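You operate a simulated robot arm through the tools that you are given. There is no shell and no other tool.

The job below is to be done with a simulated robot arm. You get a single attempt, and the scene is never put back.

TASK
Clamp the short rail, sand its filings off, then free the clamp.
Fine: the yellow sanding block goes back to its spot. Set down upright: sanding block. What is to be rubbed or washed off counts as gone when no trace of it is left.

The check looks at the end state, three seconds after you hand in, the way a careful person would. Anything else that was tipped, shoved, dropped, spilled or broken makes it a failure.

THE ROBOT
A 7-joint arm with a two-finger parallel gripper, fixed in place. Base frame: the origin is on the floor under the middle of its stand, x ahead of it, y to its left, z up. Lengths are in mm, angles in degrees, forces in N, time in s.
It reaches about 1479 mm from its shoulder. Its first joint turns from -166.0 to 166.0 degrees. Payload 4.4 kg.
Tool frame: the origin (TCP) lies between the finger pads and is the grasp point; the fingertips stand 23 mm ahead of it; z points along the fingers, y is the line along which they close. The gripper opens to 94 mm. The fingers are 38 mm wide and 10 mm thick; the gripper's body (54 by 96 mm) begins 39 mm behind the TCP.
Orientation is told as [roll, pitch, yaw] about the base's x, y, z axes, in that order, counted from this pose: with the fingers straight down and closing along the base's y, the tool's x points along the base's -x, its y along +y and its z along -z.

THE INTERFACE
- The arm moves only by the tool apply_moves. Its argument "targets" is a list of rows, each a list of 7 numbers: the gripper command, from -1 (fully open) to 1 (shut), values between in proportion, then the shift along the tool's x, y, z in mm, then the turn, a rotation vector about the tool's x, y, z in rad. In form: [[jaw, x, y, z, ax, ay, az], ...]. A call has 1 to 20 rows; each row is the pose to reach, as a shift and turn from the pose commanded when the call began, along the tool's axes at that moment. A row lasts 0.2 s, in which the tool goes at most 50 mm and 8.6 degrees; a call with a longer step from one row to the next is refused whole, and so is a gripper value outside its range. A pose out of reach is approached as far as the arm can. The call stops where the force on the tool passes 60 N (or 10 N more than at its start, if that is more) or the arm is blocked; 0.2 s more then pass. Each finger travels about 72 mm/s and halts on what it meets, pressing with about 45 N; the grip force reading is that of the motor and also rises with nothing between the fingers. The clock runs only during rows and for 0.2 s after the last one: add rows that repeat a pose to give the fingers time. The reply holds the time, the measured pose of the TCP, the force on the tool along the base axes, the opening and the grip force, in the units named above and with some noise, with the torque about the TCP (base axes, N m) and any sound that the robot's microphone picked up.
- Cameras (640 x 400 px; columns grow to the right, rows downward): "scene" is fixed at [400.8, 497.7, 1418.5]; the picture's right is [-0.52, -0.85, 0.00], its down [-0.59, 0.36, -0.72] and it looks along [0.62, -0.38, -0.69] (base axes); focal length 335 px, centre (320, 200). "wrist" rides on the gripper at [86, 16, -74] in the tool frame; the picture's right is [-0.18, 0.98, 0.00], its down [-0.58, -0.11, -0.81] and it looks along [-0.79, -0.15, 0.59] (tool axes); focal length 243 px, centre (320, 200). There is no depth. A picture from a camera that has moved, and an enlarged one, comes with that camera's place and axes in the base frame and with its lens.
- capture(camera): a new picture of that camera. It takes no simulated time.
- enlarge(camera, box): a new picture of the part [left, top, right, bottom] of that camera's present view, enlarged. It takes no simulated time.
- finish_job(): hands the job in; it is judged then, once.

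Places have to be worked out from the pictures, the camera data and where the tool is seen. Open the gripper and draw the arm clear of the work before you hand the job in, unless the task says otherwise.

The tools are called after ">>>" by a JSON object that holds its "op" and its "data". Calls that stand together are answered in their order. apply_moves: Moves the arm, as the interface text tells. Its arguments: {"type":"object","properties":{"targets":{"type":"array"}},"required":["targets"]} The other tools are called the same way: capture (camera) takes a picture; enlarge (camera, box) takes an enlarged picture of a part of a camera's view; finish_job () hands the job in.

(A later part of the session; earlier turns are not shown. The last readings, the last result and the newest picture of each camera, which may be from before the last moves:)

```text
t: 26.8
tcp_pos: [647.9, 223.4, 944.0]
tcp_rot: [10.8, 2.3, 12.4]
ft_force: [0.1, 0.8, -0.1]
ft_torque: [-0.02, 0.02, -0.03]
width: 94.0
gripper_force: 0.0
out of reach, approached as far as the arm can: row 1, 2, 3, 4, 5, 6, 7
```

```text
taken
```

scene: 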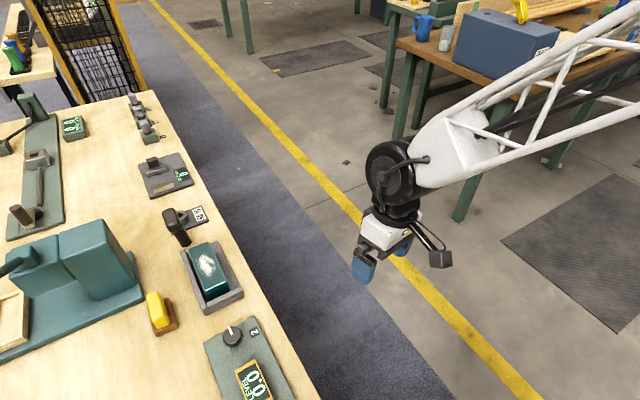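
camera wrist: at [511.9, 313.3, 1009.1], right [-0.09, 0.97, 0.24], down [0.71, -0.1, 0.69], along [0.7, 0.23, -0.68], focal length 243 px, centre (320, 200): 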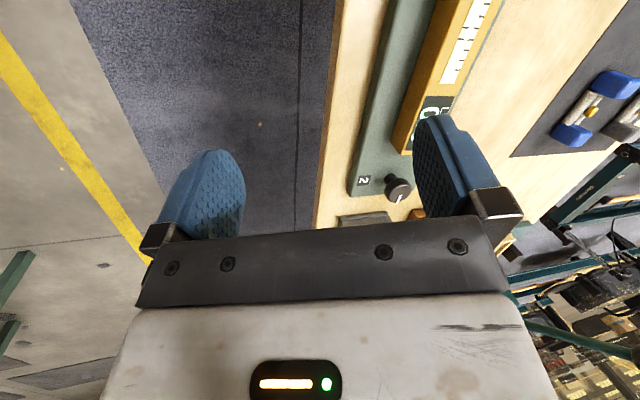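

The arm is still falling short. I'll test a plain upward translation to find out which direction is limited.

>>> {"op": "apply_moves", "data": {"targets": [[-1, 0, 0, -30, 0, 0, 0], [-1, 0, 0, -60, 0, 0, 0], [-1, 0, 0, -90, 0, 0, 0], [-1, 0, 0, -120, 0, 0, 0]]}}

```text
t: 27.8
tcp_pos: [635.2, 207.8, 990.3]
tcp_rot: [11.6, 2.4, 12.0]
ft_force: [0.2, -0.2, 0.4]
ft_torque: [-0.03, 0.03, 0.02]
width: 94.1
gripper_force: 0.1
out of reach, approached as far as the arm can: row 2, 3, 4
```

>>> {"op": "apply_moves", "data": {"targets": [[-1, -40, 0, 0, 0, 0, 0], [-1, -80, 0, 0, 0, 0, 0], [-1, -120, 0, 0, 0, 0, 0], [-1, -160, 0, 0, 0, 0, 0], [-1, -200, 0, 0, 0, 0, 0], [-1, -240, 0, 0, 0, 0, 0]]}}

>>> {"op": "capture", "data": {"camera": "scene"}}

```text
t: 29.2
tcp_pos: [834.5, 254.9, 920.1]
tcp_rot: [11.9, 2.3, 11.7]
ft_force: [0.7, 0.2, 1.2]
ft_torque: [0.02, -0.01, 0.02]
width: 94.0
gripper_force: 0.1
out of reach, approached as far as the arm can: row 1, 2, 3, 4, 5, 6
```

```text
taken
```

scene: 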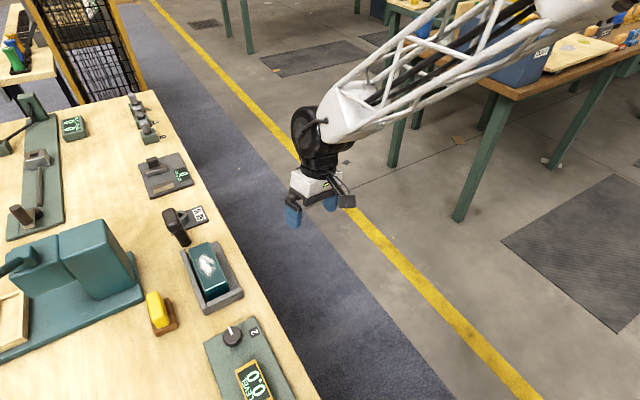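

>>> {"op": "apply_moves", "data": {"targets": [[-1, 0, 0, 0, 0.07, -0.02, 0.07], [-1, 0, 0, 0, 0.14, -0.04, 0.14], [-1, 0, 0, 0, 0.2, -0.06, 0.2]]}}

```text
t: 30.0
tcp_pos: [833.5, 254.6, 918.1]
tcp_rot: [12.0, 2.5, 11.8]
ft_force: [-0.7, 0.2, 0.2]
ft_torque: [-0.02, 0.0, 0.01]
width: 94.0
gripper_force: 0.1
out of reach, approached as far as the arm can: row 1, 2, 3
```

>>> {"op": "apply_moves", "data": {"targets": [[-1, 0, 0, 0, 0, 0, 0.07], [-1, 0, 0, 0, 0, 0, 0.14]]}}

>>> {"op": "apply_moves", "data": {"targets": [[-1, 0, 0, 0, 0.07, 0, 0], [-1, 0, 0, 0, 0.14, 0, 0]]}}

>>> {"op": "apply_moves", "data": {"targets": [[-1, 0, 0, 0, 0, 0.07, 0], [-1, 0, 0, 0, 0, 0.14, 0]]}}

```text
t: 30.6
tcp_pos: [833.0, 253.9, 919.6]
tcp_rot: [12.0, 2.3, 11.8]
ft_force: [0.3, -0.2, 0.8]
ft_torque: [-0.03, -0.01, -0.03]
width: 93.9
gripper_force: 0.1
out of reach, approached as far as the arm can: row 1, 2
```

```text
t: 31.2
tcp_pos: [833.5, 255.3, 918.1]
tcp_rot: [12.0, 2.4, 11.7]
ft_force: [0.3, -0.6, -0.2]
ft_torque: [0.01, 0.0, -0.04]
width: 94.1
gripper_force: 0.2
out of reach, approached as far as the arm can: row 1, 2
```

```text
t: 31.8
tcp_pos: [814.8, 254.7, 895.2]
tcp_rot: [12.9, 10.2, 13.1]
ft_force: [0.4, -0.8, -0.4]
ft_torque: [-0.02, 0.01, -0.01]
width: 94.0
gripper_force: 0.1
out of reach, approached as far as the arm can: row 1, 2
```

>>> {"op": "apply_moves", "data": {"targets": [[-1, 0, 0, 0, 0, 0, -0.1], [-1, 0, 0, 0, 0, 0, -0.2]]}}

>>> {"op": "apply_moves", "data": {"targets": [[-1, 0, 0, 0, -0.1, 0, 0], [-1, 0, 0, 0, -0.2, 0, 0]]}}

>>> {"op": "capture", "data": {"camera": "scene"}}

```text
t: 32.4
tcp_pos: [804.5, 251.4, 876.2]
tcp_rot: [14.2, 7.5, 24.7]
ft_force: [-0.3, 0.6, -0.3]
ft_torque: [0.03, 0.03, -0.01]
width: 93.9
gripper_force: 0.1
out of reach, approached as far as the arm can: row 1, 2
```

```text
t: 33.0
tcp_pos: [803.3, 251.7, 876.7]
tcp_rot: [25.5, 7.6, 24.6]
ft_force: [-0.4, -0.5, -1.2]
ft_torque: [0.02, 0.0, -0.04]
width: 94.2
gripper_force: 0.0
```

```text
taken
```

scene: 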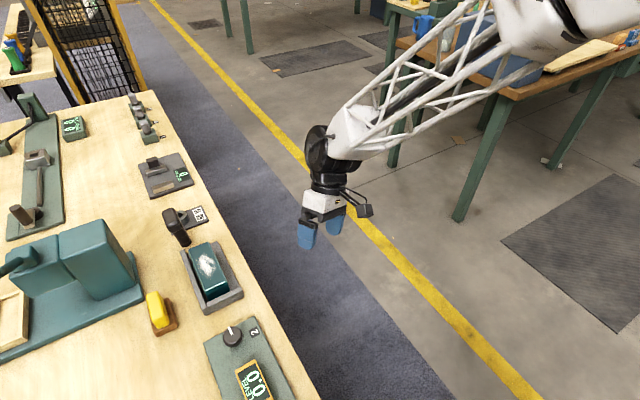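

Rolling the tool the other way was fully reached, so one joint sits at its limit and rolling that way relieves it. I'll extend outward and up from this freer pose to unwind the elbow.

>>> {"op": "apply_moves", "data": {"targets": [[-1, -22, 3, -34, 0, 0, 0], [-1, -44, 6, -68, 0, 0, 0], [-1, -66, 9, -101, 0, 0, 0], [-1, -88, 12, -135, 0, 0, 0], [-1, -110, 15, -169, 0, 0, 0], [-1, -132, 18, -203, 0, 0, 0], [-1, -154, 20, -236, 0, 0, 0]]}}

>>> {"op": "capture", "data": {"camera": "scene"}}

```text
t: 34.6
tcp_pos: [1002.0, 252.1, 1076.2]
tcp_rot: [25.3, 7.6, 24.7]
ft_force: [0.3, 0.0, -0.8]
ft_torque: [0.01, -0.01, 0.05]
width: 94.0
gripper_force: 0.1
```

```text
taken
```

scene: 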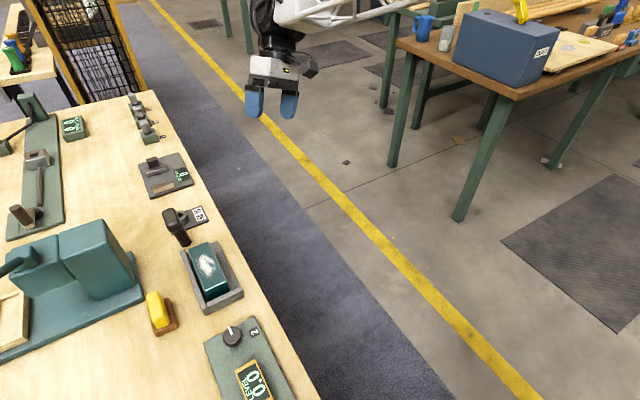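

That was fully reached. Now I'll level the tool here in the extended pose.

>>> {"op": "apply_moves", "data": {"targets": [[-1, 0, 0, 0, 0.107, -0.043, 0.039], [-1, 0, 0, 0, 0.214, -0.086, 0.077], [-1, 0, 0, 0, 0.32, -0.128, 0.116], [-1, 0, 0, 0, 0.427, -0.171, 0.154]]}}

>>> {"op": "capture", "data": {"camera": "scene"}}

```text
t: 35.6
tcp_pos: [999.9, 255.1, 1075.3]
tcp_rot: [15.6, 2.4, 17.5]
ft_force: [0.3, -0.4, 2.7]
ft_torque: [-0.03, -0.07, 0.0]
width: 94.1
gripper_force: 0.1
out of reach, approached as far as the arm can: row 2, 3, 4
```

```text
taken
```

scene: 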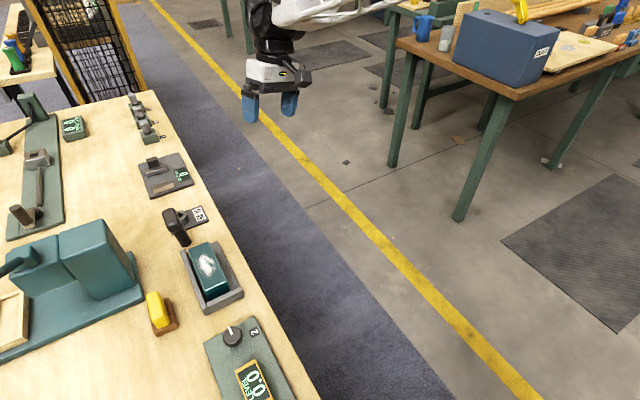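

>>> {"op": "apply_moves", "data": {"targets": [[-1, 0, 0, 0, -0.1, 0, 0], [-1, 0, 0, 0, -0.2, 0, 0], [-1, 24, -34, -25, -0.2, -0.012, 0.043], [-1, 47, -69, -50, -0.2, -0.024, 0.086], [-1, 71, -103, -76, -0.2, -0.036, 0.129], [-1, 95, -138, -101, -0.2, -0.048, 0.172], [-1, 118, -172, -126, -0.2, -0.06, 0.215], [-1, 142, -206, -151, -0.2, -0.072, 0.258], [-1, 166, -241, -176, -0.2, -0.084, 0.301], [-1, 190, -275, -202, -0.2, -0.096, 0.344], [-1, 213, -310, -227, -0.2, -0.108, 0.387], [-1, 237, -344, -252, -0.2, -0.12, 0.43]]}}

>>> {"op": "capture", "data": {"camera": "scene"}}

```text
t: 38.2
tcp_pos: [902.1, -195.7, 1236.5]
tcp_rot: [25.7, 4.9, -7.8]
ft_force: [0.1, 0.0, -0.1]
ft_torque: [0.0, 0.02, -0.05]
width: 94.1
gripper_force: 0.1
```

```text
taken
```

scene: 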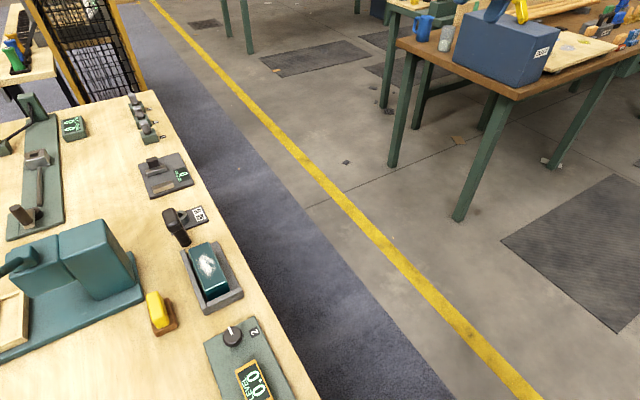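

Fully reached. I'll try levelling the tool from here.

>>> {"op": "apply_moves", "data": {"targets": [[-1, 0, 0, 0, 0.11, -0.02, 0], [-1, 0, 0, 0, 0.22, -0.04, 0], [-1, 0, 0, 0, 0.33, -0.06, 0], [-1, 0, 0, 0, 0.44, -0.08, 0]]}}

```text
t: 39.2
tcp_pos: [902.9, -194.2, 1235.1]
tcp_rot: [16.5, 3.1, -8.5]
ft_force: [-0.4, 0.3, -0.1]
ft_torque: [0.0, -0.02, 0.02]
width: 93.9
gripper_force: 0.0
out of reach, approached as far as the arm can: row 2, 3, 4
```

>>> {"op": "apply_moves", "data": {"targets": [[-1, 0, 0, 0, 0, 0, -0.14], [-1, 0, 0, 0, 0, 0, -0.28], [-1, 0, 0, 0, 0, 0, -0.42], [-1, 0, 0, 0, 0, 0, -0.56]]}}

>>> {"op": "apply_moves", "data": {"targets": [[-1, 0, 0, 0, 0.1, 0, 0], [-1, 0, 0, 0, 0.2, 0, 0], [-1, 0, 0, 0, 0.3, 0, 0]]}}

```text
t: 40.2
tcp_pos: [904.2, -193.9, 1236.4]
tcp_rot: [15.6, -6.1, 22.5]
ft_force: [0.8, -0.2, 0.0]
ft_torque: [-0.03, 0.01, 0.0]
width: 94.0
gripper_force: 0.2
```

```text
t: 41.0
tcp_pos: [902.0, -193.1, 1233.5]
tcp_rot: [11.3, -10.8, 21.5]
ft_force: [0.1, 0.3, 0.1]
ft_torque: [0.0, -0.02, 0.0]
width: 94.0
gripper_force: 0.1
out of reach, approached as far as the arm can: row 1, 2, 3
```

The tilt limit shows the elbow has swung out to the right side. Stretching the arm out and rolling the tool there should bring the elbow back up, so I'll extend first with free air all around.

>>> {"op": "apply_moves", "data": {"targets": [[-1, 0, 0, 0, -0.1, 0, 0], [-1, 0, 0, 0, -0.2, 0, 0], [-1, -43, 14, 11, -0.2, 0, 0], [-1, -87, 29, 22, -0.2, 0, 0], [-1, -130, 43, 34, -0.2, 0, 0], [-1, -173, 58, 45, -0.2, 0, 0], [-1, -216, 72, 56, -0.2, 0, 0], [-1, -260, 86, 67, -0.2, 0, 0], [-1, -303, 101, 79, -0.2, 0, 0], [-1, -346, 115, 90, -0.2, 0, 0]]}}

>>> {"op": "capture", "data": {"camera": "scene"}}

```text
t: 43.2
tcp_pos: [1180.7, 56.3, 1233.5]
tcp_rot: [22.6, -10.8, 21.4]
ft_force: [-1.0, -1.0, 1.1]
ft_torque: [-0.01, -0.02, 0.01]
width: 94.1
gripper_force: 0.0
```

```text
taken
```

scene: 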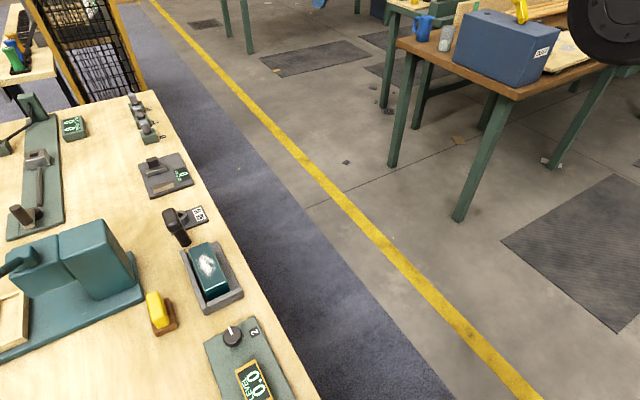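

>>> {"op": "apply_moves", "data": {"targets": [[-1, -31, -17, 8, 0, 0, 0], [-1, -61, -34, 15, 0, 0, 0], [-1, -92, -51, 23, 0, 0, 0], [-1, -122, -68, 30, 0, 0, 0]]}}

```text
t: 44.2
tcp_pos: [1253.0, 54.7, 1199.6]
tcp_rot: [22.6, -10.6, 21.5]
ft_force: [-1.1, 0.1, 0.6]
ft_torque: [-0.01, -0.01, 0.0]
width: 94.2
gripper_force: 0.1
out of reach, approached as far as the arm can: row 2, 3, 4
```

>>> {"op": "apply_moves", "data": {"targets": [[-1, 0, 0, 0, 0.11, 0.048, 0], [-1, 0, 0, 0, 0.22, 0.097, 0], [-1, 0, 0, 0, 0.33, 0.145, 0], [-1, 0, 0, 0, 0.44, 0.194, 0], [-1, 0, 0, 0, 0.55, 0.242, 0], [-1, 0, 0, 0, 0.65, 0.286, 0]]}}

>>> {"op": "capture", "data": {"camera": "scene"}}

```text
t: 45.6
tcp_pos: [1236.3, 54.7, 1198.7]
tcp_rot: [13.4, -7.1, 22.7]
ft_force: [-0.2, 0.3, 0.4]
ft_torque: [0.02, -0.01, 0.01]
width: 94.2
gripper_force: 0.0
out of reach, approached as far as the arm can: row 2, 3, 4, 5, 6
```

```text
taken
```

scene: 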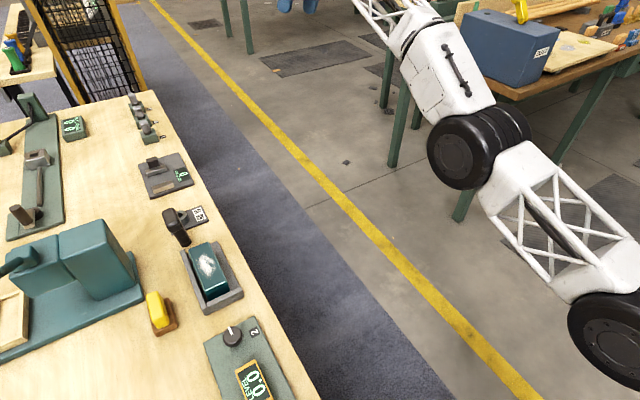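

The picture shows the arm is almost straight with the forearm rising, so wrist bend is what limits it. I'll point the fingers more outward to relieve the wrist and pull back a little.

>>> {"op": "apply_moves", "data": {"targets": [[-1, 17, 10, -10, 0.046, -0.106, -0.031], [-1, 34, 21, -20, 0.092, -0.213, -0.062], [-1, 51, 31, -30, 0.138, -0.319, -0.094], [-1, 68, 42, -40, 0.184, -0.426, -0.125], [-1, 85, 52, -50, 0.23, -0.532, -0.156]]}}

>>> {"op": "capture", "data": {"camera": "scene"}}

```text
t: 46.8
tcp_pos: [1285.3, 52.2, 1288.2]
tcp_rot: [0.3, -35.6, 28.0]
ft_force: [1.4, 0.0, -4.8]
ft_torque: [0.08, -0.04, 0.03]
width: 94.0
gripper_force: 0.0
out of reach, approached as far as the arm can: row 1, 2, 3, 4, 5
```

```text
taken
```

scene: 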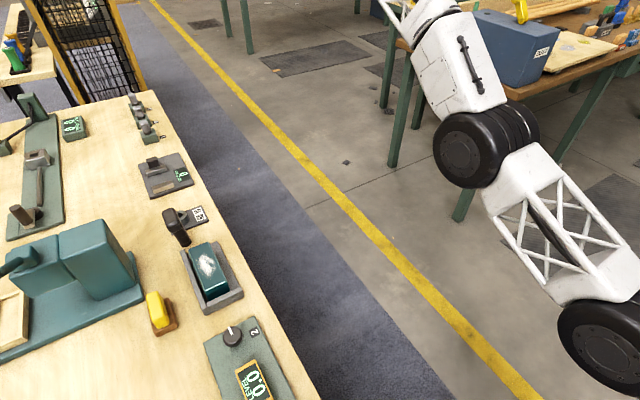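

>>> {"op": "apply_moves", "data": {"targets": [[-1, 20, 9, -2, 0, 0, 0], [-1, 40, 19, -4, 0.086, 0.056, -0.062], [-1, 40, 19, -4, 0.172, 0.112, -0.123], [-1, 40, 19, -4, 0.259, 0.169, -0.185], [-1, 40, 19, -4, 0.345, 0.225, -0.246], [-1, 40, 19, -4, 0.431, 0.281, -0.308]]}}

>>> {"op": "capture", "data": {"camera": "scene"}}

```text
t: 48.2
tcp_pos: [1277.8, 34.5, 1300.3]
tcp_rot: [-2.7, -35.4, 32.6]
ft_force: [-0.1, -0.4, 0.5]
ft_torque: [0.0, -0.05, 0.0]
width: 93.7
gripper_force: 0.0
out of reach, approached as far as the arm can: row 1, 2, 3, 4, 5, 6
```

```text
taken
```

scene: 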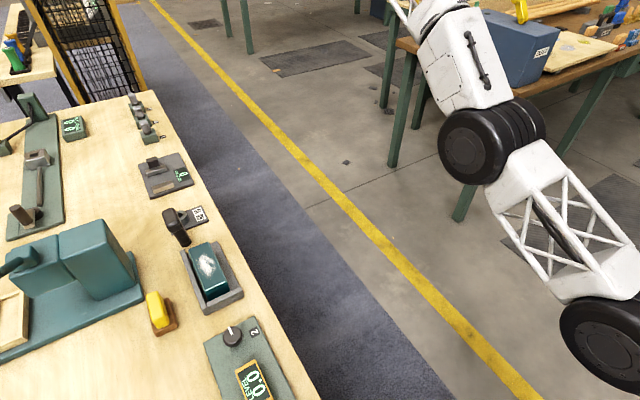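

>>> {"op": "apply_moves", "data": {"targets": [[-1, 30, 18, 0, 0, 0, 0], [-1, 60, 36, 0, 0, 0, 0], [-1, 90, 54, 0, 0, 0, 0], [-1, 120, 72, 0, 0, 0, 0], [-1, 150, 90, 0, 0, 0, 0], [-1, 180, 108, 0, 0, 0, 0]]}}

>>> {"op": "capture", "data": {"camera": "scene"}}

```text
t: 49.6
tcp_pos: [1284.0, 40.7, 1286.7]
tcp_rot: [-2.6, -35.4, 32.7]
ft_force: [0.5, 0.0, -0.2]
ft_torque: [0.0, 0.0, 0.01]
width: 94.0
gripper_force: 0.2
out of reach, approached as far as the arm can: row 1, 2, 3, 4, 5, 6
```

```text
taken
```

scene: 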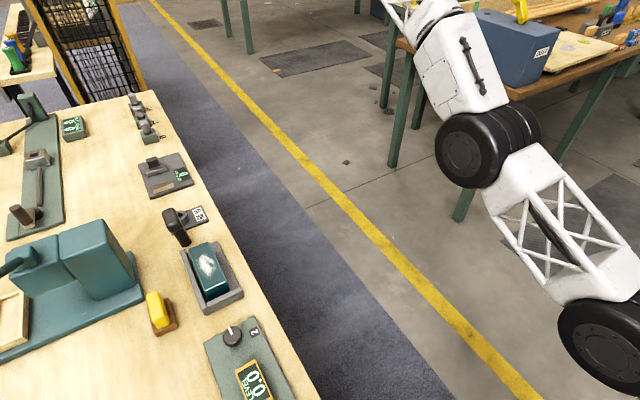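

The arm is fully straight and therefore singular. I'll ask for a downward plus inward motion so the elbow can bend.

>>> {"op": "apply_moves", "data": {"targets": [[-1, 18, 0, 25, 0, 0, 0], [-1, 36, 0, 49, 0, 0, 0], [-1, 54, 0, 74, 0, 0, 0], [-1, 72, 10, 95, 0, 0, 0], [-1, 100, 30, 90, 0, 0, 0], [-1, 130, 45, 80, 0, 0, 0], [-1, 155, 54, 73, 0, 0, 0]]}}

>>> {"op": "capture", "data": {"camera": "scene"}}

```text
t: 51.2
tcp_pos: [1325.3, 40.2, 1174.4]
tcp_rot: [-2.7, -35.4, 32.7]
ft_force: [0.1, 0.4, 0.2]
ft_torque: [0.0, 0.02, -0.02]
width: 94.3
gripper_force: 0.0
out of reach, approached as far as the arm can: row 1, 2, 3, 4, 5, 6, 7
```

```text
taken
```

scene: 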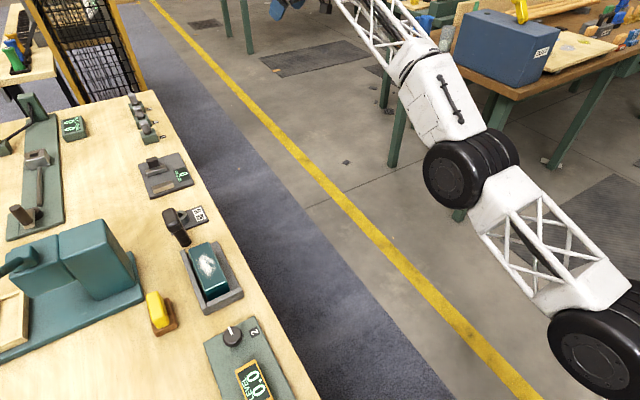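

>>> {"op": "apply_moves", "data": {"targets": [[-1, 0, 0, 0, 0, -0.14, 0], [-1, 0, 0, 0, 0, -0.28, 0], [-1, 20, 0, 0, 0, -0.42, 0], [-1, 40, 0, -20, 0, -0.56, 0], [-1, 60, 0, -40, 0, -0.7, 0]]}}

>>> {"op": "capture", "data": {"camera": "scene"}}

```text
t: 52.4
tcp_pos: [1398.0, 4.3, 1202.1]
tcp_rot: [-7.1, -71.5, 37.7]
ft_force: [-0.4, 0.5, 0.2]
ft_torque: [0.04, -0.02, 0.0]
width: 94.2
gripper_force: 0.1
out of reach, approached as far as the arm can: row 1, 2, 3, 4, 5
```

```text
taken
```

scene: 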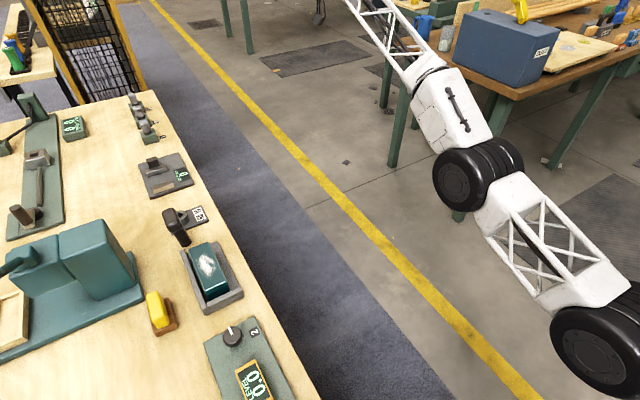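

>>> {"op": "apply_moves", "data": {"targets": [[-1, -37, 3, -20, 0, 0, 0], [-1, -75, 5, -40, 0, 0, 0], [-1, -112, 8, -60, 0, 0, 0], [-1, -149, 11, -80, 0, 0, 0], [-1, -187, 13, -100, 0, 0, 0], [-1, -224, 16, -120, 0, 0, 0]]}}

>>> {"op": "capture", "data": {"camera": "scene"}}

```text
t: 53.8
tcp_pos: [1330.9, 0.8, 1438.6]
tcp_rot: [-6.6, -71.2, 37.3]
ft_force: [0.2, -0.5, 0.3]
ft_torque: [0.02, 0.02, 0.01]
width: 93.7
gripper_force: 0.1
out of reach, approached as far as the arm can: row 5, 6
```

```text
taken
```

scene: 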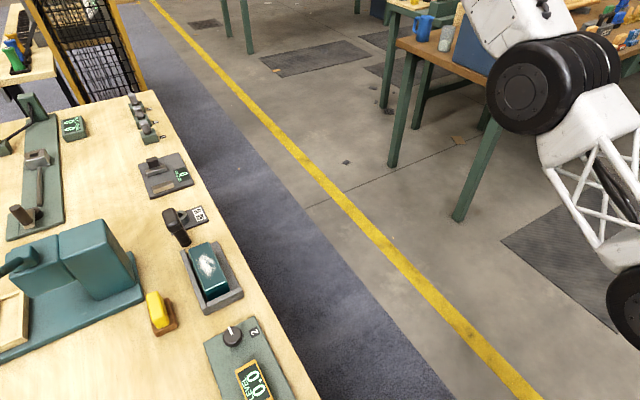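

Rows 1–4 were reached, so the arm is freeing up. Now I'll pull inward at this height.

>>> {"op": "apply_moves", "data": {"targets": [[-1, 20, 21, -30, 0, 0, 0], [-1, 39, 42, -59, 0, 0, 0], [-1, 59, 63, -89, 0, 0, 0], [-1, 78, 84, -118, 0, 0, 0], [-1, 98, 105, -148, 0, 0, 0]]}}

>>> {"op": "capture", "data": {"camera": "scene"}}

```text
t: 55.0
tcp_pos: [1291.3, -8.3, 1461.5]
tcp_rot: [-6.8, -71.3, 37.6]
ft_force: [-0.1, -0.2, -0.4]
ft_torque: [0.06, 0.0, -0.02]
width: 94.1
gripper_force: 0.1
out of reach, approached as far as the arm can: row 1, 2, 3, 4, 5
```

```text
taken
```

scene: 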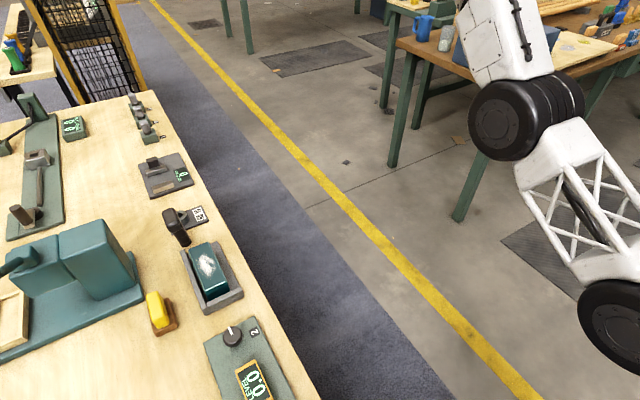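

>>> {"op": "apply_moves", "data": {"targets": [[-1, 44, 9, 2, 0, 0, 0], [-1, 88, 18, 4, 0, 0, 0], [-1, 132, 27, 5, 0, 0, 0], [-1, 177, 36, 7, 0, 0, 0], [-1, 221, 45, 9, 0, 0, 0], [-1, 265, 54, 11, 0, 0, 0], [-1, 309, 63, 13, 0, 0, 0]]}}

>>> {"op": "capture", "data": {"camera": "scene"}}

```text
t: 56.6
tcp_pos: [1369.9, -25.1, 1279.3]
tcp_rot: [-7.0, -71.5, 37.9]
ft_force: [-0.3, -0.4, 1.6]
ft_torque: [-0.01, 0.03, -0.02]
width: 94.0
gripper_force: 0.0
out of reach, approached as far as the arm can: row 1, 2, 3, 4, 5, 6, 7
```

```text
taken
```

scene: 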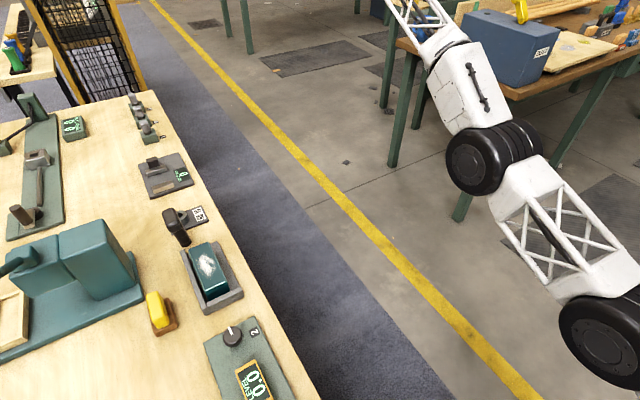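

I'll command a return to the last freely reachable pose, with the arm bent near (1150, 56, 1233).

>>> {"op": "apply_moves", "data": {"targets": [[-1, 9, 21, -14, -0.03, 0.113, 0.041], [-1, 18, 41, -28, -0.06, 0.225, 0.081], [-1, 28, 62, -42, -0.09, 0.338, 0.122], [-1, 37, 82, -56, -0.12, 0.45, 0.162], [-1, 46, 103, -71, -0.15, 0.563, 0.203], [-1, 55, 123, -85, -0.18, 0.675, 0.243], [-1, 65, 144, -99, -0.21, 0.788, 0.284], [-1, 74, 164, -113, -0.24, 0.9, 0.324], [-1, 83, 185, -127, -0.27, 1.013, 0.365]]}}

>>> {"op": "capture", "data": {"camera": "scene"}}

```text
t: 58.6
tcp_pos: [1206.9, 64.2, 1242.2]
tcp_rot: [22.5, -10.6, 21.4]
ft_force: [-0.6, -1.1, 0.6]
ft_torque: [0.05, -0.02, 0.0]
width: 94.3
gripper_force: 0.0
out of reach, approached as far as the arm can: row 1, 2, 3, 4, 5, 6, 7, 8, 9
```

```text
taken
```

scene: 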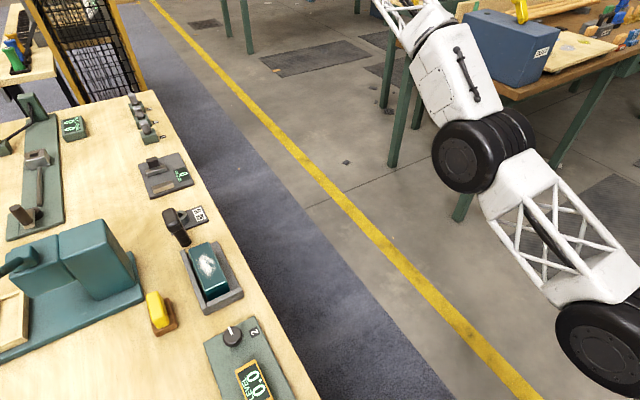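

The pictures suggest the arm is now sagging (bent the wrong way) and near-straight. I'll push it down and outward so the mid joints cross back to the arched side, then pull inward.

>>> {"op": "apply_moves", "data": {"targets": [[-1, -4, -20, 37, 0, 0, 0], [-1, -7, -40, 73, 0, 0, 0], [-1, -10, -60, 110, 0, 0, 0], [-1, -14, -80, 146, 0, 0, 0], [-1, -17, -100, 183, 0, 0, 0]]}}

>>> {"op": "capture", "data": {"camera": "scene"}}

```text
t: 59.8
tcp_pos: [1270.7, 68.7, 1045.3]
tcp_rot: [22.5, -10.8, 21.4]
ft_force: [-1.1, -0.3, 0.1]
ft_torque: [-0.02, 0.0, 0.02]
width: 94.2
gripper_force: 0.0
out of reach, approached as far as the arm can: row 2, 3
```

```text
taken
```

scene: 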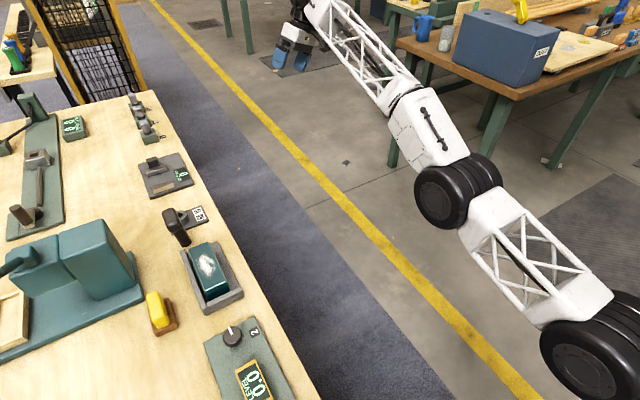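

Now the whole arm is visible and the last rows were reached. I'll pull inward from here.

>>> {"op": "apply_moves", "data": {"targets": [[-1, 34, 15, 5, 0, 0, 0], [-1, 68, 30, 10, 0, 0, 0], [-1, 103, 45, 15, 0, 0, 0], [-1, 137, 60, 20, 0, 0, 0]]}}

>>> {"op": "capture", "data": {"camera": "scene"}}

```text
t: 61.0
tcp_pos: [1093.2, 78.9, 669.4]
tcp_rot: [29.2, 6.5, 21.2]
ft_force: [-1.1, 0.9, -2.6]
ft_torque: [0.12, 0.0, -0.07]
width: 93.6
gripper_force: 0.1
out of reach, approached as far as the arm can: row 1
stopped in row 4: the arm was blocked; the commanded pose is now the measured one
```

```text
taken
```

scene: 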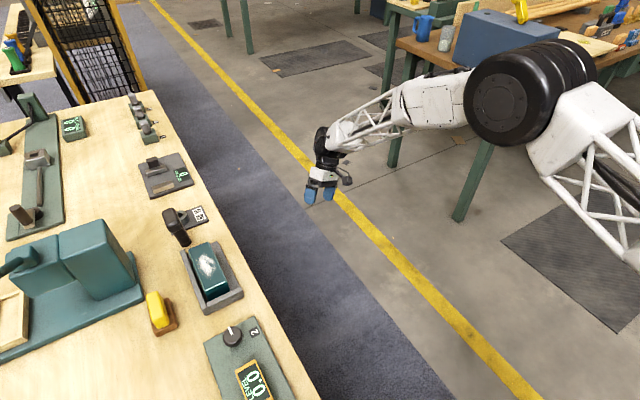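

The arm is arched again (elbow up) and stopped low over the aisle, touching nothing. I'll lift it to a safer height.

>>> {"op": "apply_moves", "data": {"targets": [[-1, 20, 23, -29, 0, 0, 0], [-1, 40, 46, -58, 0, 0, 0], [-1, 60, 70, -88, 0, 0, 0], [-1, 79, 93, -117, 0, 0, 0], [-1, 99, 116, -146, 0, 0, 0], [-1, 119, 139, -175, 0, 0, 0], [-1, 139, 163, -205, 0, 0, 0], [-1, 159, 186, -234, 0, 0, 0], [-1, 178, 209, -263, 0, 0, 0]]}}

>>> {"op": "capture", "data": {"camera": "scene"}}

```text
t: 63.0
tcp_pos: [946.1, 79.8, 1024.2]
tcp_rot: [29.0, 6.1, 21.2]
ft_force: [0.2, 0.1, -0.4]
ft_torque: [0.03, 0.0, 0.0]
width: 94.1
gripper_force: 0.0
```

```text
taken
```

scene: 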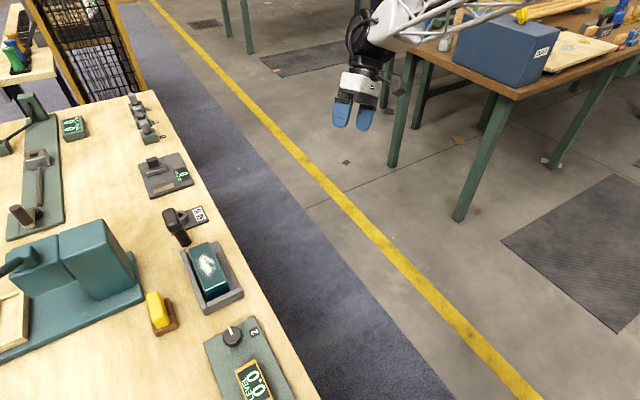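

Position is free again. The wrist seems to be in a flipped branch, which is why roll is limited, so I'll unflip it: bring the fingers closer to the forearm direction, swing them round via the left to the top, then pitch them down. First I bring them nearer the forearm line.

>>> {"op": "apply_moves", "data": {"targets": [[-1, -25, -10, -10, 0.046, -0.11, 0], [-1, -50, -21, -20, 0.091, -0.221, 0], [-1, -76, -31, -30, 0.137, -0.331, 0], [-1, -101, -41, -41, 0.182, -0.441, 0], [-1, -126, -52, -51, 0.228, -0.552, 0], [-1, -151, -62, -61, 0.273, -0.662, 0]]}}

>>> {"op": "capture", "data": {"camera": "scene"}}

```text
t: 64.4
tcp_pos: [1117.2, 56.8, 1032.7]
tcp_rot: [15.7, -29.2, 6.7]
ft_force: [0.3, -0.2, 0.0]
ft_torque: [-0.01, 0.0, 0.0]
width: 94.0
gripper_force: 0.0
```

```text
taken
```

scene: 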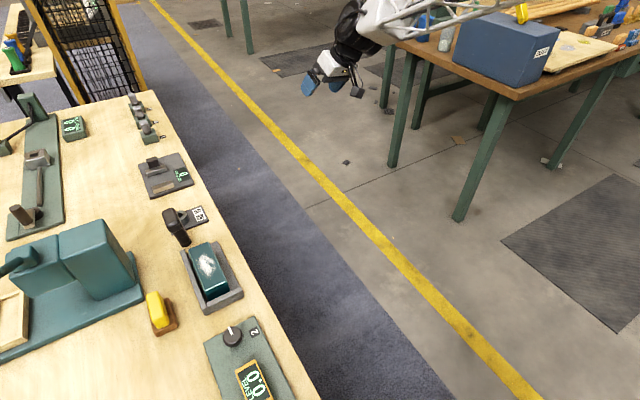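

Fully reached. Now I'll swing the fingers around the forearm axis, via the left side to above, which should unwind the forearm roll joint.

>>> {"op": "apply_moves", "data": {"targets": [[-1, -7, 12, -1, -0.081, -0.045, 0.105], [-1, -16, 23, -3, -0.162, -0.09, 0.21], [-1, -25, 32, -6, -0.243, -0.134, 0.315], [-1, -36, 41, -10, -0.324, -0.179, 0.42], [-1, -46, 48, -15, -0.406, -0.224, 0.525], [-1, -58, 53, -22, -0.487, -0.269, 0.629], [-1, -69, 56, -29, -0.568, -0.314, 0.734], [-1, -80, 58, -37, -0.649, -0.358, 0.839], [-1, -91, 58, -46, -0.73, -0.403, 0.944], [-1, -102, 56, -55, -0.811, -0.448, 1.049], [-1, -111, 52, -64, -0.892, -0.493, 1.154], [-1, -120, 46, -73, -0.973, -0.538, 1.259], [-1, -128, 39, -82, -1.054, -0.582, 1.364], [-1, -135, 31, -91, -1.135, -0.627, 1.469], [-1, -140, 21, -99, -1.217, -0.672, 1.574], [-1, -144, 10, -107, -1.298, -0.717, 1.678], [-1, -146, -2, -113, -1.379, -0.762, 1.783], [-1, -146, -15, -119, -1.46, -0.806, 1.888], [-1, -146, -28, -124, -1.541, -0.851, 1.993]]}}

>>> {"op": "capture", "data": {"camera": "scene"}}

```text
t: 68.4
tcp_pos: [1195.9, 5.2, 1202.4]
tcp_rot: [122.7, 58.6, -62.5]
ft_force: [-0.2, 0.0, -0.1]
ft_torque: [0.0, -0.01, -0.01]
width: 94.1
gripper_force: 0.1
```

```text
taken
```

scene: 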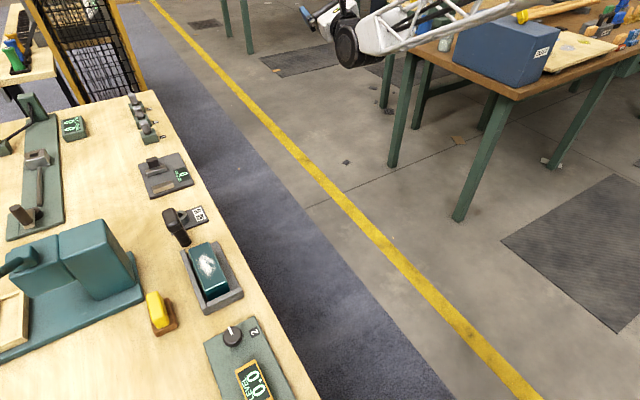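

Fully reached with no limit hit. Now I pitch the fingers down in the vertical plane, through the forearm line, to vertical.

>>> {"op": "apply_moves", "data": {"targets": [[-1, -18, -9, -1, 0.061, -0.118, -0.003], [-1, -35, -18, -5, 0.122, -0.235, -0.005], [-1, -52, -27, -12, 0.184, -0.353, -0.008], [-1, -68, -35, -21, 0.245, -0.47, -0.011], [-1, -82, -42, -32, 0.306, -0.588, -0.014], [-1, -96, -49, -45, 0.367, -0.705, -0.016], [-1, -107, -55, -60, 0.428, -0.823, -0.019], [-1, -117, -59, -77, 0.49, -0.94, -0.022], [-1, -125, -63, -95, 0.551, -1.058, -0.024], [-1, -130, -65, -114, 0.612, -1.175, -0.027], [-1, -134, -67, -133, 0.673, -1.293, -0.03], [-1, -134, -67, -153, 0.734, -1.41, -0.032], [-1, -133, -65, -173, 0.796, -1.528, -0.035], [-1, -130, -63, -192, 0.857, -1.645, -0.038]]}}

>>> {"op": "capture", "data": {"camera": "scene"}}

```text
t: 71.4
tcp_pos: [1046.9, 8.3, 978.4]
tcp_rot: [22.2, 31.8, -147.2]
ft_force: [0.0, 0.4, 0.6]
ft_torque: [0.0, -0.01, 0.01]
width: 94.5
gripper_force: 0.0
out of reach, approached as far as the arm can: row 6, 7, 8, 9, 10, 11, 12, 13, 14
```

```text
taken
```

scene: 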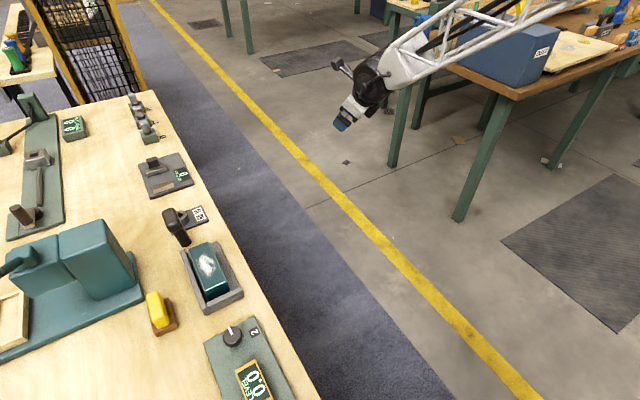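

The wrist stopped when the gripper came into line with the forearm, so that bend can't change sign. I'll go back up and keep rotating in the same direction, via the right side and down, to finish unwinding the forearm roll.

>>> {"op": "apply_moves", "data": {"targets": [[-1, 25, 14, -9, -0.058, 0.119, 0.005], [-1, 50, 28, -19, -0.117, 0.238, 0.01], [-1, 74, 41, -28, -0.175, 0.357, 0.014], [-1, 99, 55, -38, -0.233, 0.476, 0.019], [-1, 124, 69, -47, -0.292, 0.595, 0.024], [-1, 149, 83, -56, -0.35, 0.714, 0.029], [-1, 173, 96, -66, -0.408, 0.833, 0.033], [-1, 198, 110, -75, -0.467, 0.952, 0.038], [-1, 223, 124, -84, -0.525, 1.071, 0.043]]}}

>>> {"op": "capture", "data": {"camera": "scene"}}

```text
t: 73.4
tcp_pos: [1198.4, 6.8, 1201.4]
tcp_rot: [122.8, 58.6, -62.2]
ft_force: [-0.9, -0.2, 0.4]
ft_torque: [0.01, -0.02, 0.02]
width: 93.8
gripper_force: 0.0
out of reach, approached as far as the arm can: row 6, 7
```

```text
taken
```

scene: 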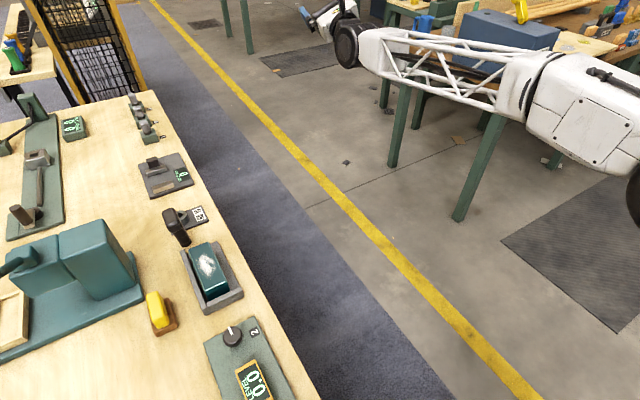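

>>> {"op": "apply_moves", "data": {"targets": [[-1, 18, 9, -4, -0.065, 0.124, 0.003], [-1, 36, 19, -8, -0.13, 0.248, 0.006], [-1, 53, 28, -13, -0.194, 0.372, 0.009]]}}

>>> {"op": "capture", "data": {"camera": "scene"}}

>>> {"op": "capture", "data": {"camera": "wrist"}}

```text
t: 74.2
tcp_pos: [1165.6, 7.6, 1254.3]
tcp_rot: [152.3, 42.7, -39.1]
ft_force: [-0.6, -0.1, -0.1]
ft_torque: [-0.01, 0.01, 0.03]
width: 93.9
gripper_force: 0.0
```

```text
taken
```

scene: 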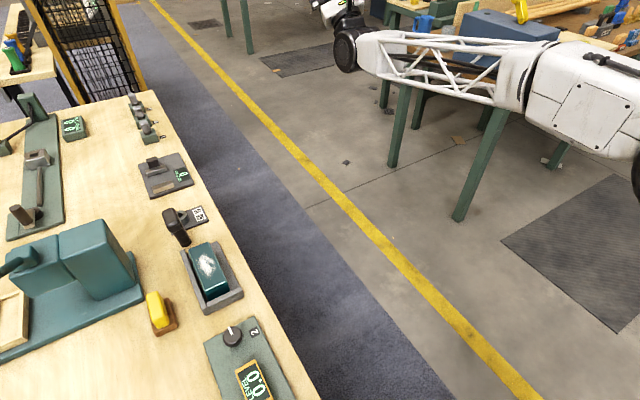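

```text
taken
camera wrist: at [1054.9, 34.4, 1272.6], right [-0.2, -0.96, 0.21], down [-0.25, -0.16, -0.96], along [0.95, -0.25, -0.21], focal length 243 px, centre (320, 200)
```

wrist: 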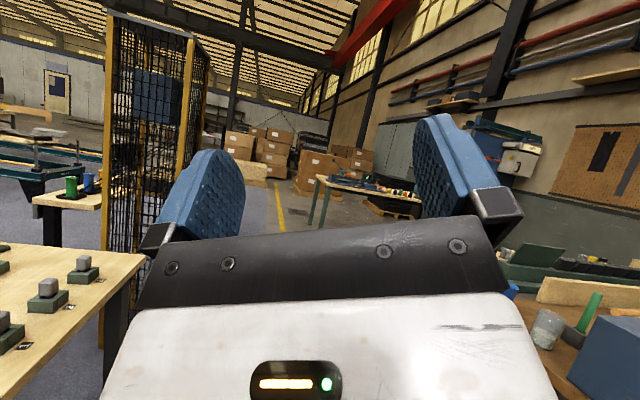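

Now I rotate on in the same sense, from up through the right side to down, with the wrist about in place.

>>> {"op": "apply_moves", "data": {"targets": [[-1, -7, 12, -1, -0.08, -0.044, 0.106], [-1, -16, 22, -3, -0.16, -0.088, 0.213], [-1, -25, 32, -6, -0.239, -0.132, 0.319], [-1, -35, 40, -10, -0.319, -0.176, 0.425], [-1, -46, 47, -15, -0.399, -0.22, 0.532], [-1, -57, 52, -21, -0.479, -0.264, 0.638], [-1, -68, 55, -28, -0.559, -0.308, 0.744], [-1, -79, 57, -36, -0.638, -0.352, 0.85], [-1, -90, 57, -44, -0.718, -0.396, 0.957], [-1, -100, 55, -53, -0.798, -0.44, 1.063], [-1, -110, 51, -62, -0.878, -0.484, 1.169], [-1, -119, 46, -71, -0.958, -0.528, 1.276], [-1, -127, 38, -79, -1.037, -0.572, 1.382], [-1, -133, 30, -88, -1.117, -0.616, 1.488], [-1, -138, 20, -96, -1.197, -0.66, 1.595], [-1, -142, 9, -103, -1.277, -0.704, 1.701], [-1, -144, -3, -110, -1.357, -0.748, 1.807], [-1, -145, -15, -115, -1.436, -0.792, 1.913], [-1, -144, -28, -120, -1.516, -0.836, 2.02], [-1, -142, -40, -124, -1.596, -0.88, 2.126]]}}

>>> {"op": "capture", "data": {"camera": "scene"}}

>>> {"op": "capture", "data": {"camera": "wrist"}}

```text
t: 78.4
tcp_pos: [1166.2, -21.1, 1062.8]
tcp_rot: [-44.7, -28.9, 49.4]
ft_force: [-0.2, 0.9, -0.8]
ft_torque: [-0.01, -0.04, -0.02]
width: 93.9
gripper_force: 0.0
```

```text
taken
```

scene: 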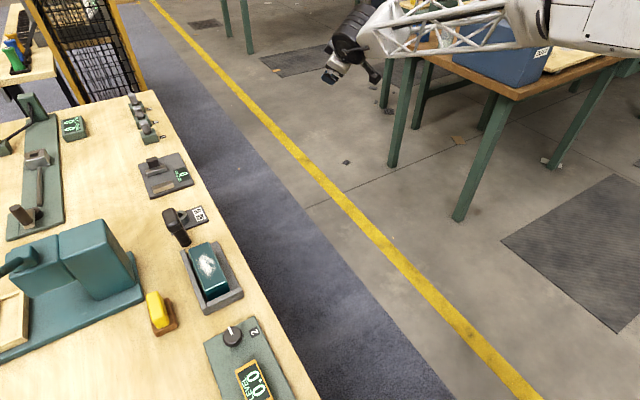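

```text
taken
camera wrist: at [1055.0, -51.5, 1058.5], right [-0.21, 0.83, -0.52], down [-0.24, 0.47, 0.85], along [0.95, 0.3, 0.11], focal length 243 px, centre (320, 200)
```

wrist: 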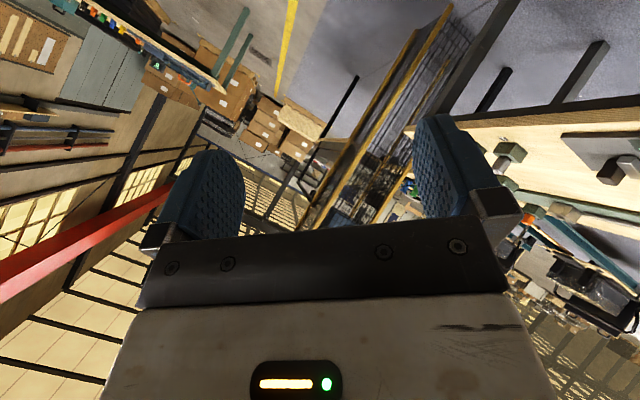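

>>> {"op": "apply_moves", "data": {"targets": [[-1, -7, 9, -1, -0.067, -0.037, 0.089], [-1, -14, 18, -3, -0.133, -0.074, 0.177], [-1, -20, 27, -4, -0.2, -0.111, 0.265]]}}

```text
t: 79.2
tcp_pos: [1157.9, 0.4, 1038.2]
tcp_rot: [-33.5, -38.5, 43.0]
ft_force: [0.2, -0.4, -2.8]
ft_torque: [0.02, -0.11, -0.01]
width: 93.6
gripper_force: 0.1
out of reach, approached as far as the arm can: row 2, 3
```

>>> {"op": "capture", "data": {"camera": "scene"}}

>>> {"op": "enlarge", "data": {"camera": "scene", "box": [320, 0, 640, 200]}}

```text
taken
```

scene: 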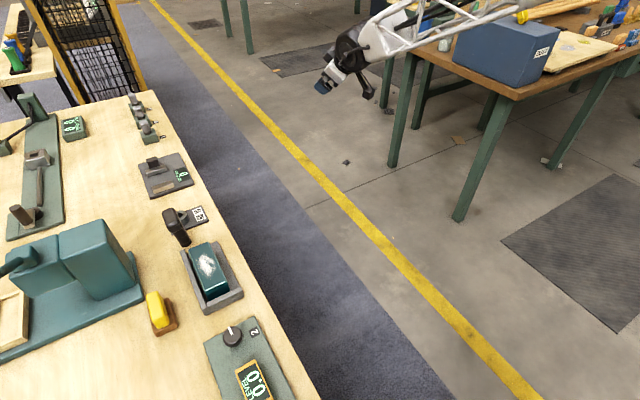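

```text
2.00 times, centred on (480, 100) of scene
camera zoom: at [400.8, 497.7, 1418.5], right [-0.52, -0.85, 0.0], down [-0.59, 0.36, -0.72], along [0.62, -0.38, -0.69], focal length 669 px, centre (0, 400)
```

zoom: 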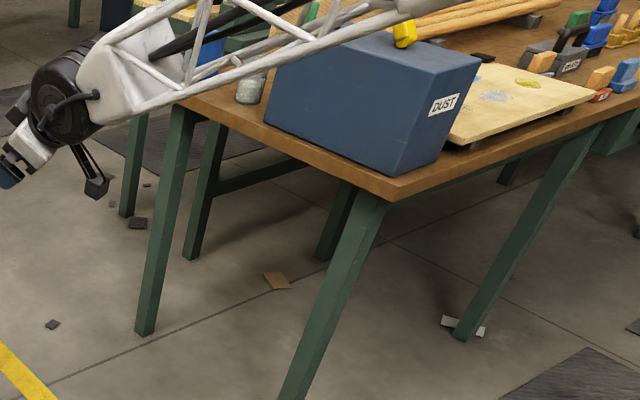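

I'll now test crossing the wrist's straight position directly: from about 15° below the forearm line, tilt up along the great circle through it.

>>> {"op": "apply_moves", "data": {"targets": [[-1, -15, -6, -2, 0.043, -0.108, 0], [-1, -31, -12, -6, 0.086, -0.217, 0], [-1, -46, -18, -11, 0.129, -0.325, 0], [-1, -61, -24, -18, 0.172, -0.433, 0], [-1, -76, -30, -26, 0.215, -0.542, 0], [-1, -90, -36, -36, 0.258, -0.65, 0]]}}

>>> {"op": "capture", "data": {"camera": "scene"}}

```text
t: 80.6
tcp_pos: [1193.6, 21.2, 1135.8]
tcp_rot: [-87.7, -58.4, 92.9]
ft_force: [0.0, 0.2, 1.1]
ft_torque: [0.01, 0.01, 0.01]
width: 94.2
gripper_force: 0.1
```

```text
taken
```

scene: 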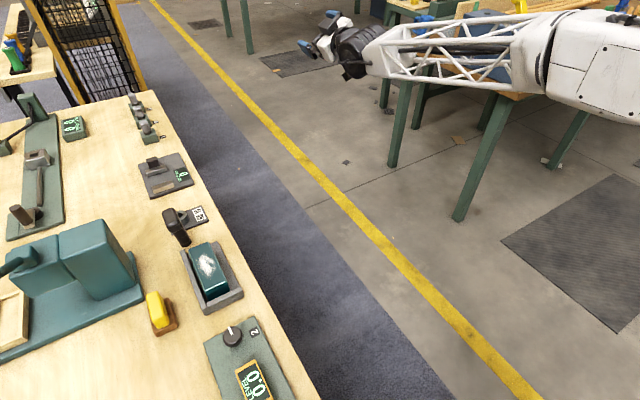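

It crossed, though the forearm roll may have spun instead. I'll tilt further up and then swing via the left to down to see which branch it is.

>>> {"op": "apply_moves", "data": {"targets": [[-1, -17, -10, -4, 0.073, -0.119, -0.012], [-1, -35, -21, -8, 0.147, -0.237, -0.024], [-1, -52, -31, -13, 0.22, -0.356, -0.036]]}}

>>> {"op": "enlarge", "data": {"camera": "scene", "box": [280, 0, 640, 200]}}

```text
t: 81.4
tcp_pos: [1179.3, 3.4, 1201.3]
tcp_rot: [-125.3, -49.6, 126.2]
ft_force: [0.2, -1.1, 0.0]
ft_torque: [0.01, -0.01, -0.01]
width: 94.1
gripper_force: 0.1
out of reach, approached as far as the arm can: row 2, 3
```

```text
1.78 times, centred on (460, 100) of scene
camera zoom: at [400.8, 497.7, 1418.5], right [-0.52, -0.85, 0.0], down [-0.59, 0.36, -0.72], along [0.62, -0.38, -0.69], focal length 595 px, centre (71, 378)
```

zoom: 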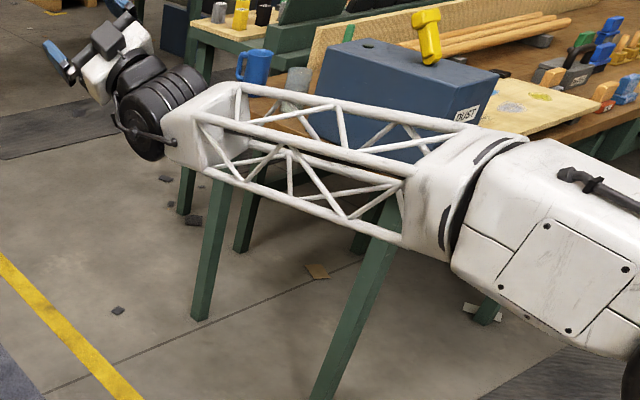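

The way it now stalls about 15° left of "up" fits the wrist having crossed to the good branch, with the forearm roll at its limit. Swinging up → left → down should now unwind it fully.

>>> {"op": "apply_moves", "data": {"targets": [[-1, -3, 10, 0, -0.065, -0.021, -0.128], [-1, -4, 20, -1, -0.13, -0.042, -0.256], [-1, -4, 30, -3, -0.195, -0.063, -0.384], [-1, -2, 40, -5, -0.26, -0.084, -0.512], [-1, 1, 49, -8, -0.325, -0.105, -0.64], [-1, 5, 58, -12, -0.39, -0.126, -0.767], [-1, 10, 66, -16, -0.455, -0.147, -0.895], [-1, 16, 73, -20, -0.52, -0.168, -1.023], [-1, 23, 79, -24, -0.585, -0.189, -1.151], [-1, 31, 83, -29, -0.65, -0.21, -1.279], [-1, 39, 87, -34, -0.715, -0.231, -1.407], [-1, 48, 88, -39, -0.78, -0.252, -1.535], [-1, 57, 89, -43, -0.845, -0.273, -1.663], [-1, 66, 88, -48, -0.91, -0.294, -1.791], [-1, 75, 85, -52, -0.975, -0.315, -1.919], [-1, 84, 81, -56, -1.04, -0.336, -2.046], [-1, 92, 76, -59, -1.105, -0.357, -2.174], [-1, 99, 69, -62, -1.17, -0.378, -2.302], [-1, 106, 62, -64, -1.235, -0.399, -2.43], [-1, 112, 54, -65, -1.3, -0.42, -2.558]]}}

>>> {"op": "capture", "data": {"camera": "scene"}}

```text
t: 85.6
tcp_pos: [1184.0, -8.4, 1076.8]
tcp_rot: [18.3, 55.6, -157.3]
ft_force: [0.5, -0.8, 0.8]
ft_torque: [-0.06, 0.07, 0.05]
width: 94.2
gripper_force: 0.0
out of reach, approached as far as the arm can: row 20
```

```text
taken
```

scene: 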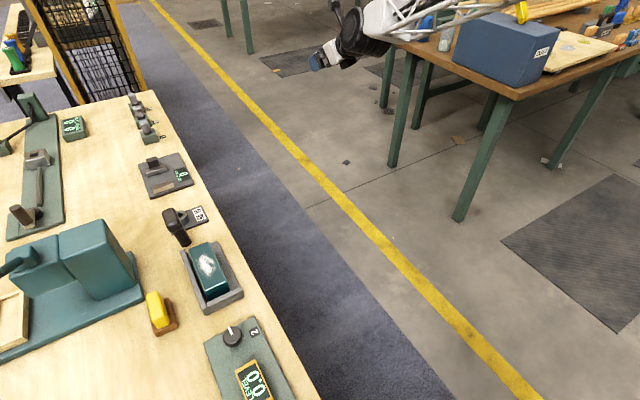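

The tool now points down-forward with almost no roll error. I'll pitch it further down to check this branch is free.

>>> {"op": "apply_moves", "data": {"targets": [[-1, -17, -4, -2, 0.026, -0.117, 0.002], [-1, -34, -8, -6, 0.052, -0.234, 0.003], [-1, -51, -12, -11, 0.079, -0.352, 0.005], [-1, -67, -15, -18, 0.105, -0.469, 0.006], [-1, -83, -19, -26, 0.131, -0.586, 0.008]]}}

>>> {"op": "capture", "data": {"camera": "scene"}}

```text
t: 86.8
tcp_pos: [1099.6, -21.9, 1004.4]
tcp_rot: [10.4, 21.1, -164.0]
ft_force: [-0.3, -0.2, 0.0]
ft_torque: [0.01, -0.01, 0.01]
width: 93.9
gripper_force: 0.2
```

```text
taken
```

scene: 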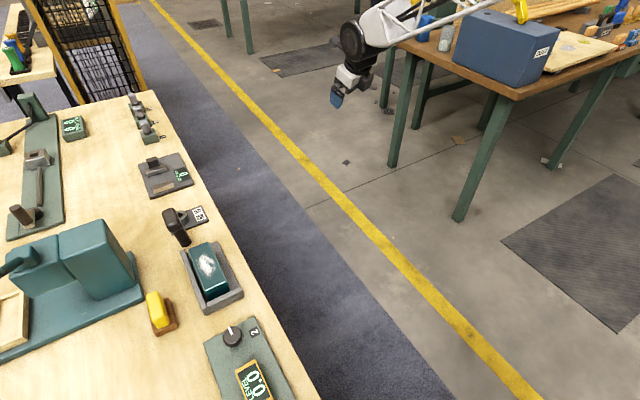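

That's free. Next I unwind the tool's own roll (yaw is near −164), rotating about the tool axis only.

>>> {"op": "apply_moves", "data": {"targets": [[-1, 0, 0, 0, 0, 0, -0.14], [-1, 0, 0, 0, 0, 0, -0.28], [-1, 0, 0, 0, 0, 0, -0.42], [-1, 0, 0, 0, 0, 0, -0.56], [-1, 0, 0, 0, 0, 0, -0.7], [-1, 0, 0, 0, 0, 0, -0.84], [-1, 0, 0, 0, 0, 0, -0.98], [-1, 0, 0, 0, 0, 0, -1.12], [-1, 0, 0, 0, 0, 0, -1.26], [-1, 0, 0, 0, 0, 0, -1.4]]}}

```text
t: 89.0
tcp_pos: [1101.6, -22.2, 1005.9]
tcp_rot: [22.6, -6.1, -87.0]
ft_force: [0.1, 0.1, -0.4]
ft_torque: [0.0, -0.01, -0.02]
width: 94.0
gripper_force: 0.1
```

>>> {"op": "apply_moves", "data": {"targets": [[-1, 0, 0, 0, 0, 0, -0.14], [-1, 0, 0, 0, 0, 0, -0.28], [-1, 0, 0, 0, 0, 0, -0.42], [-1, 0, 0, 0, 0, 0, -0.56], [-1, 0, 0, 0, 0, 0, -0.7], [-1, 0, 0, 0, 0, 0, -0.84], [-1, 0, 0, 0, 0, 0, -0.98], [-1, 0, 0, 0, 0, 0, -1.12], [-1, 0, 0, 0, 0, 0, -1.26], [-1, 0, 0, 0, 0, 0, -1.4], [-1, 0, 0, 0, 0, 0, -1.52]]}}

```text
t: 91.4
tcp_pos: [1101.1, -20.6, 1004.6]
tcp_rot: [-5.3, -22.8, 2.5]
ft_force: [-0.1, -0.3, 0.1]
ft_torque: [0.0, -0.01, -0.01]
width: 94.3
gripper_force: 0.1
```

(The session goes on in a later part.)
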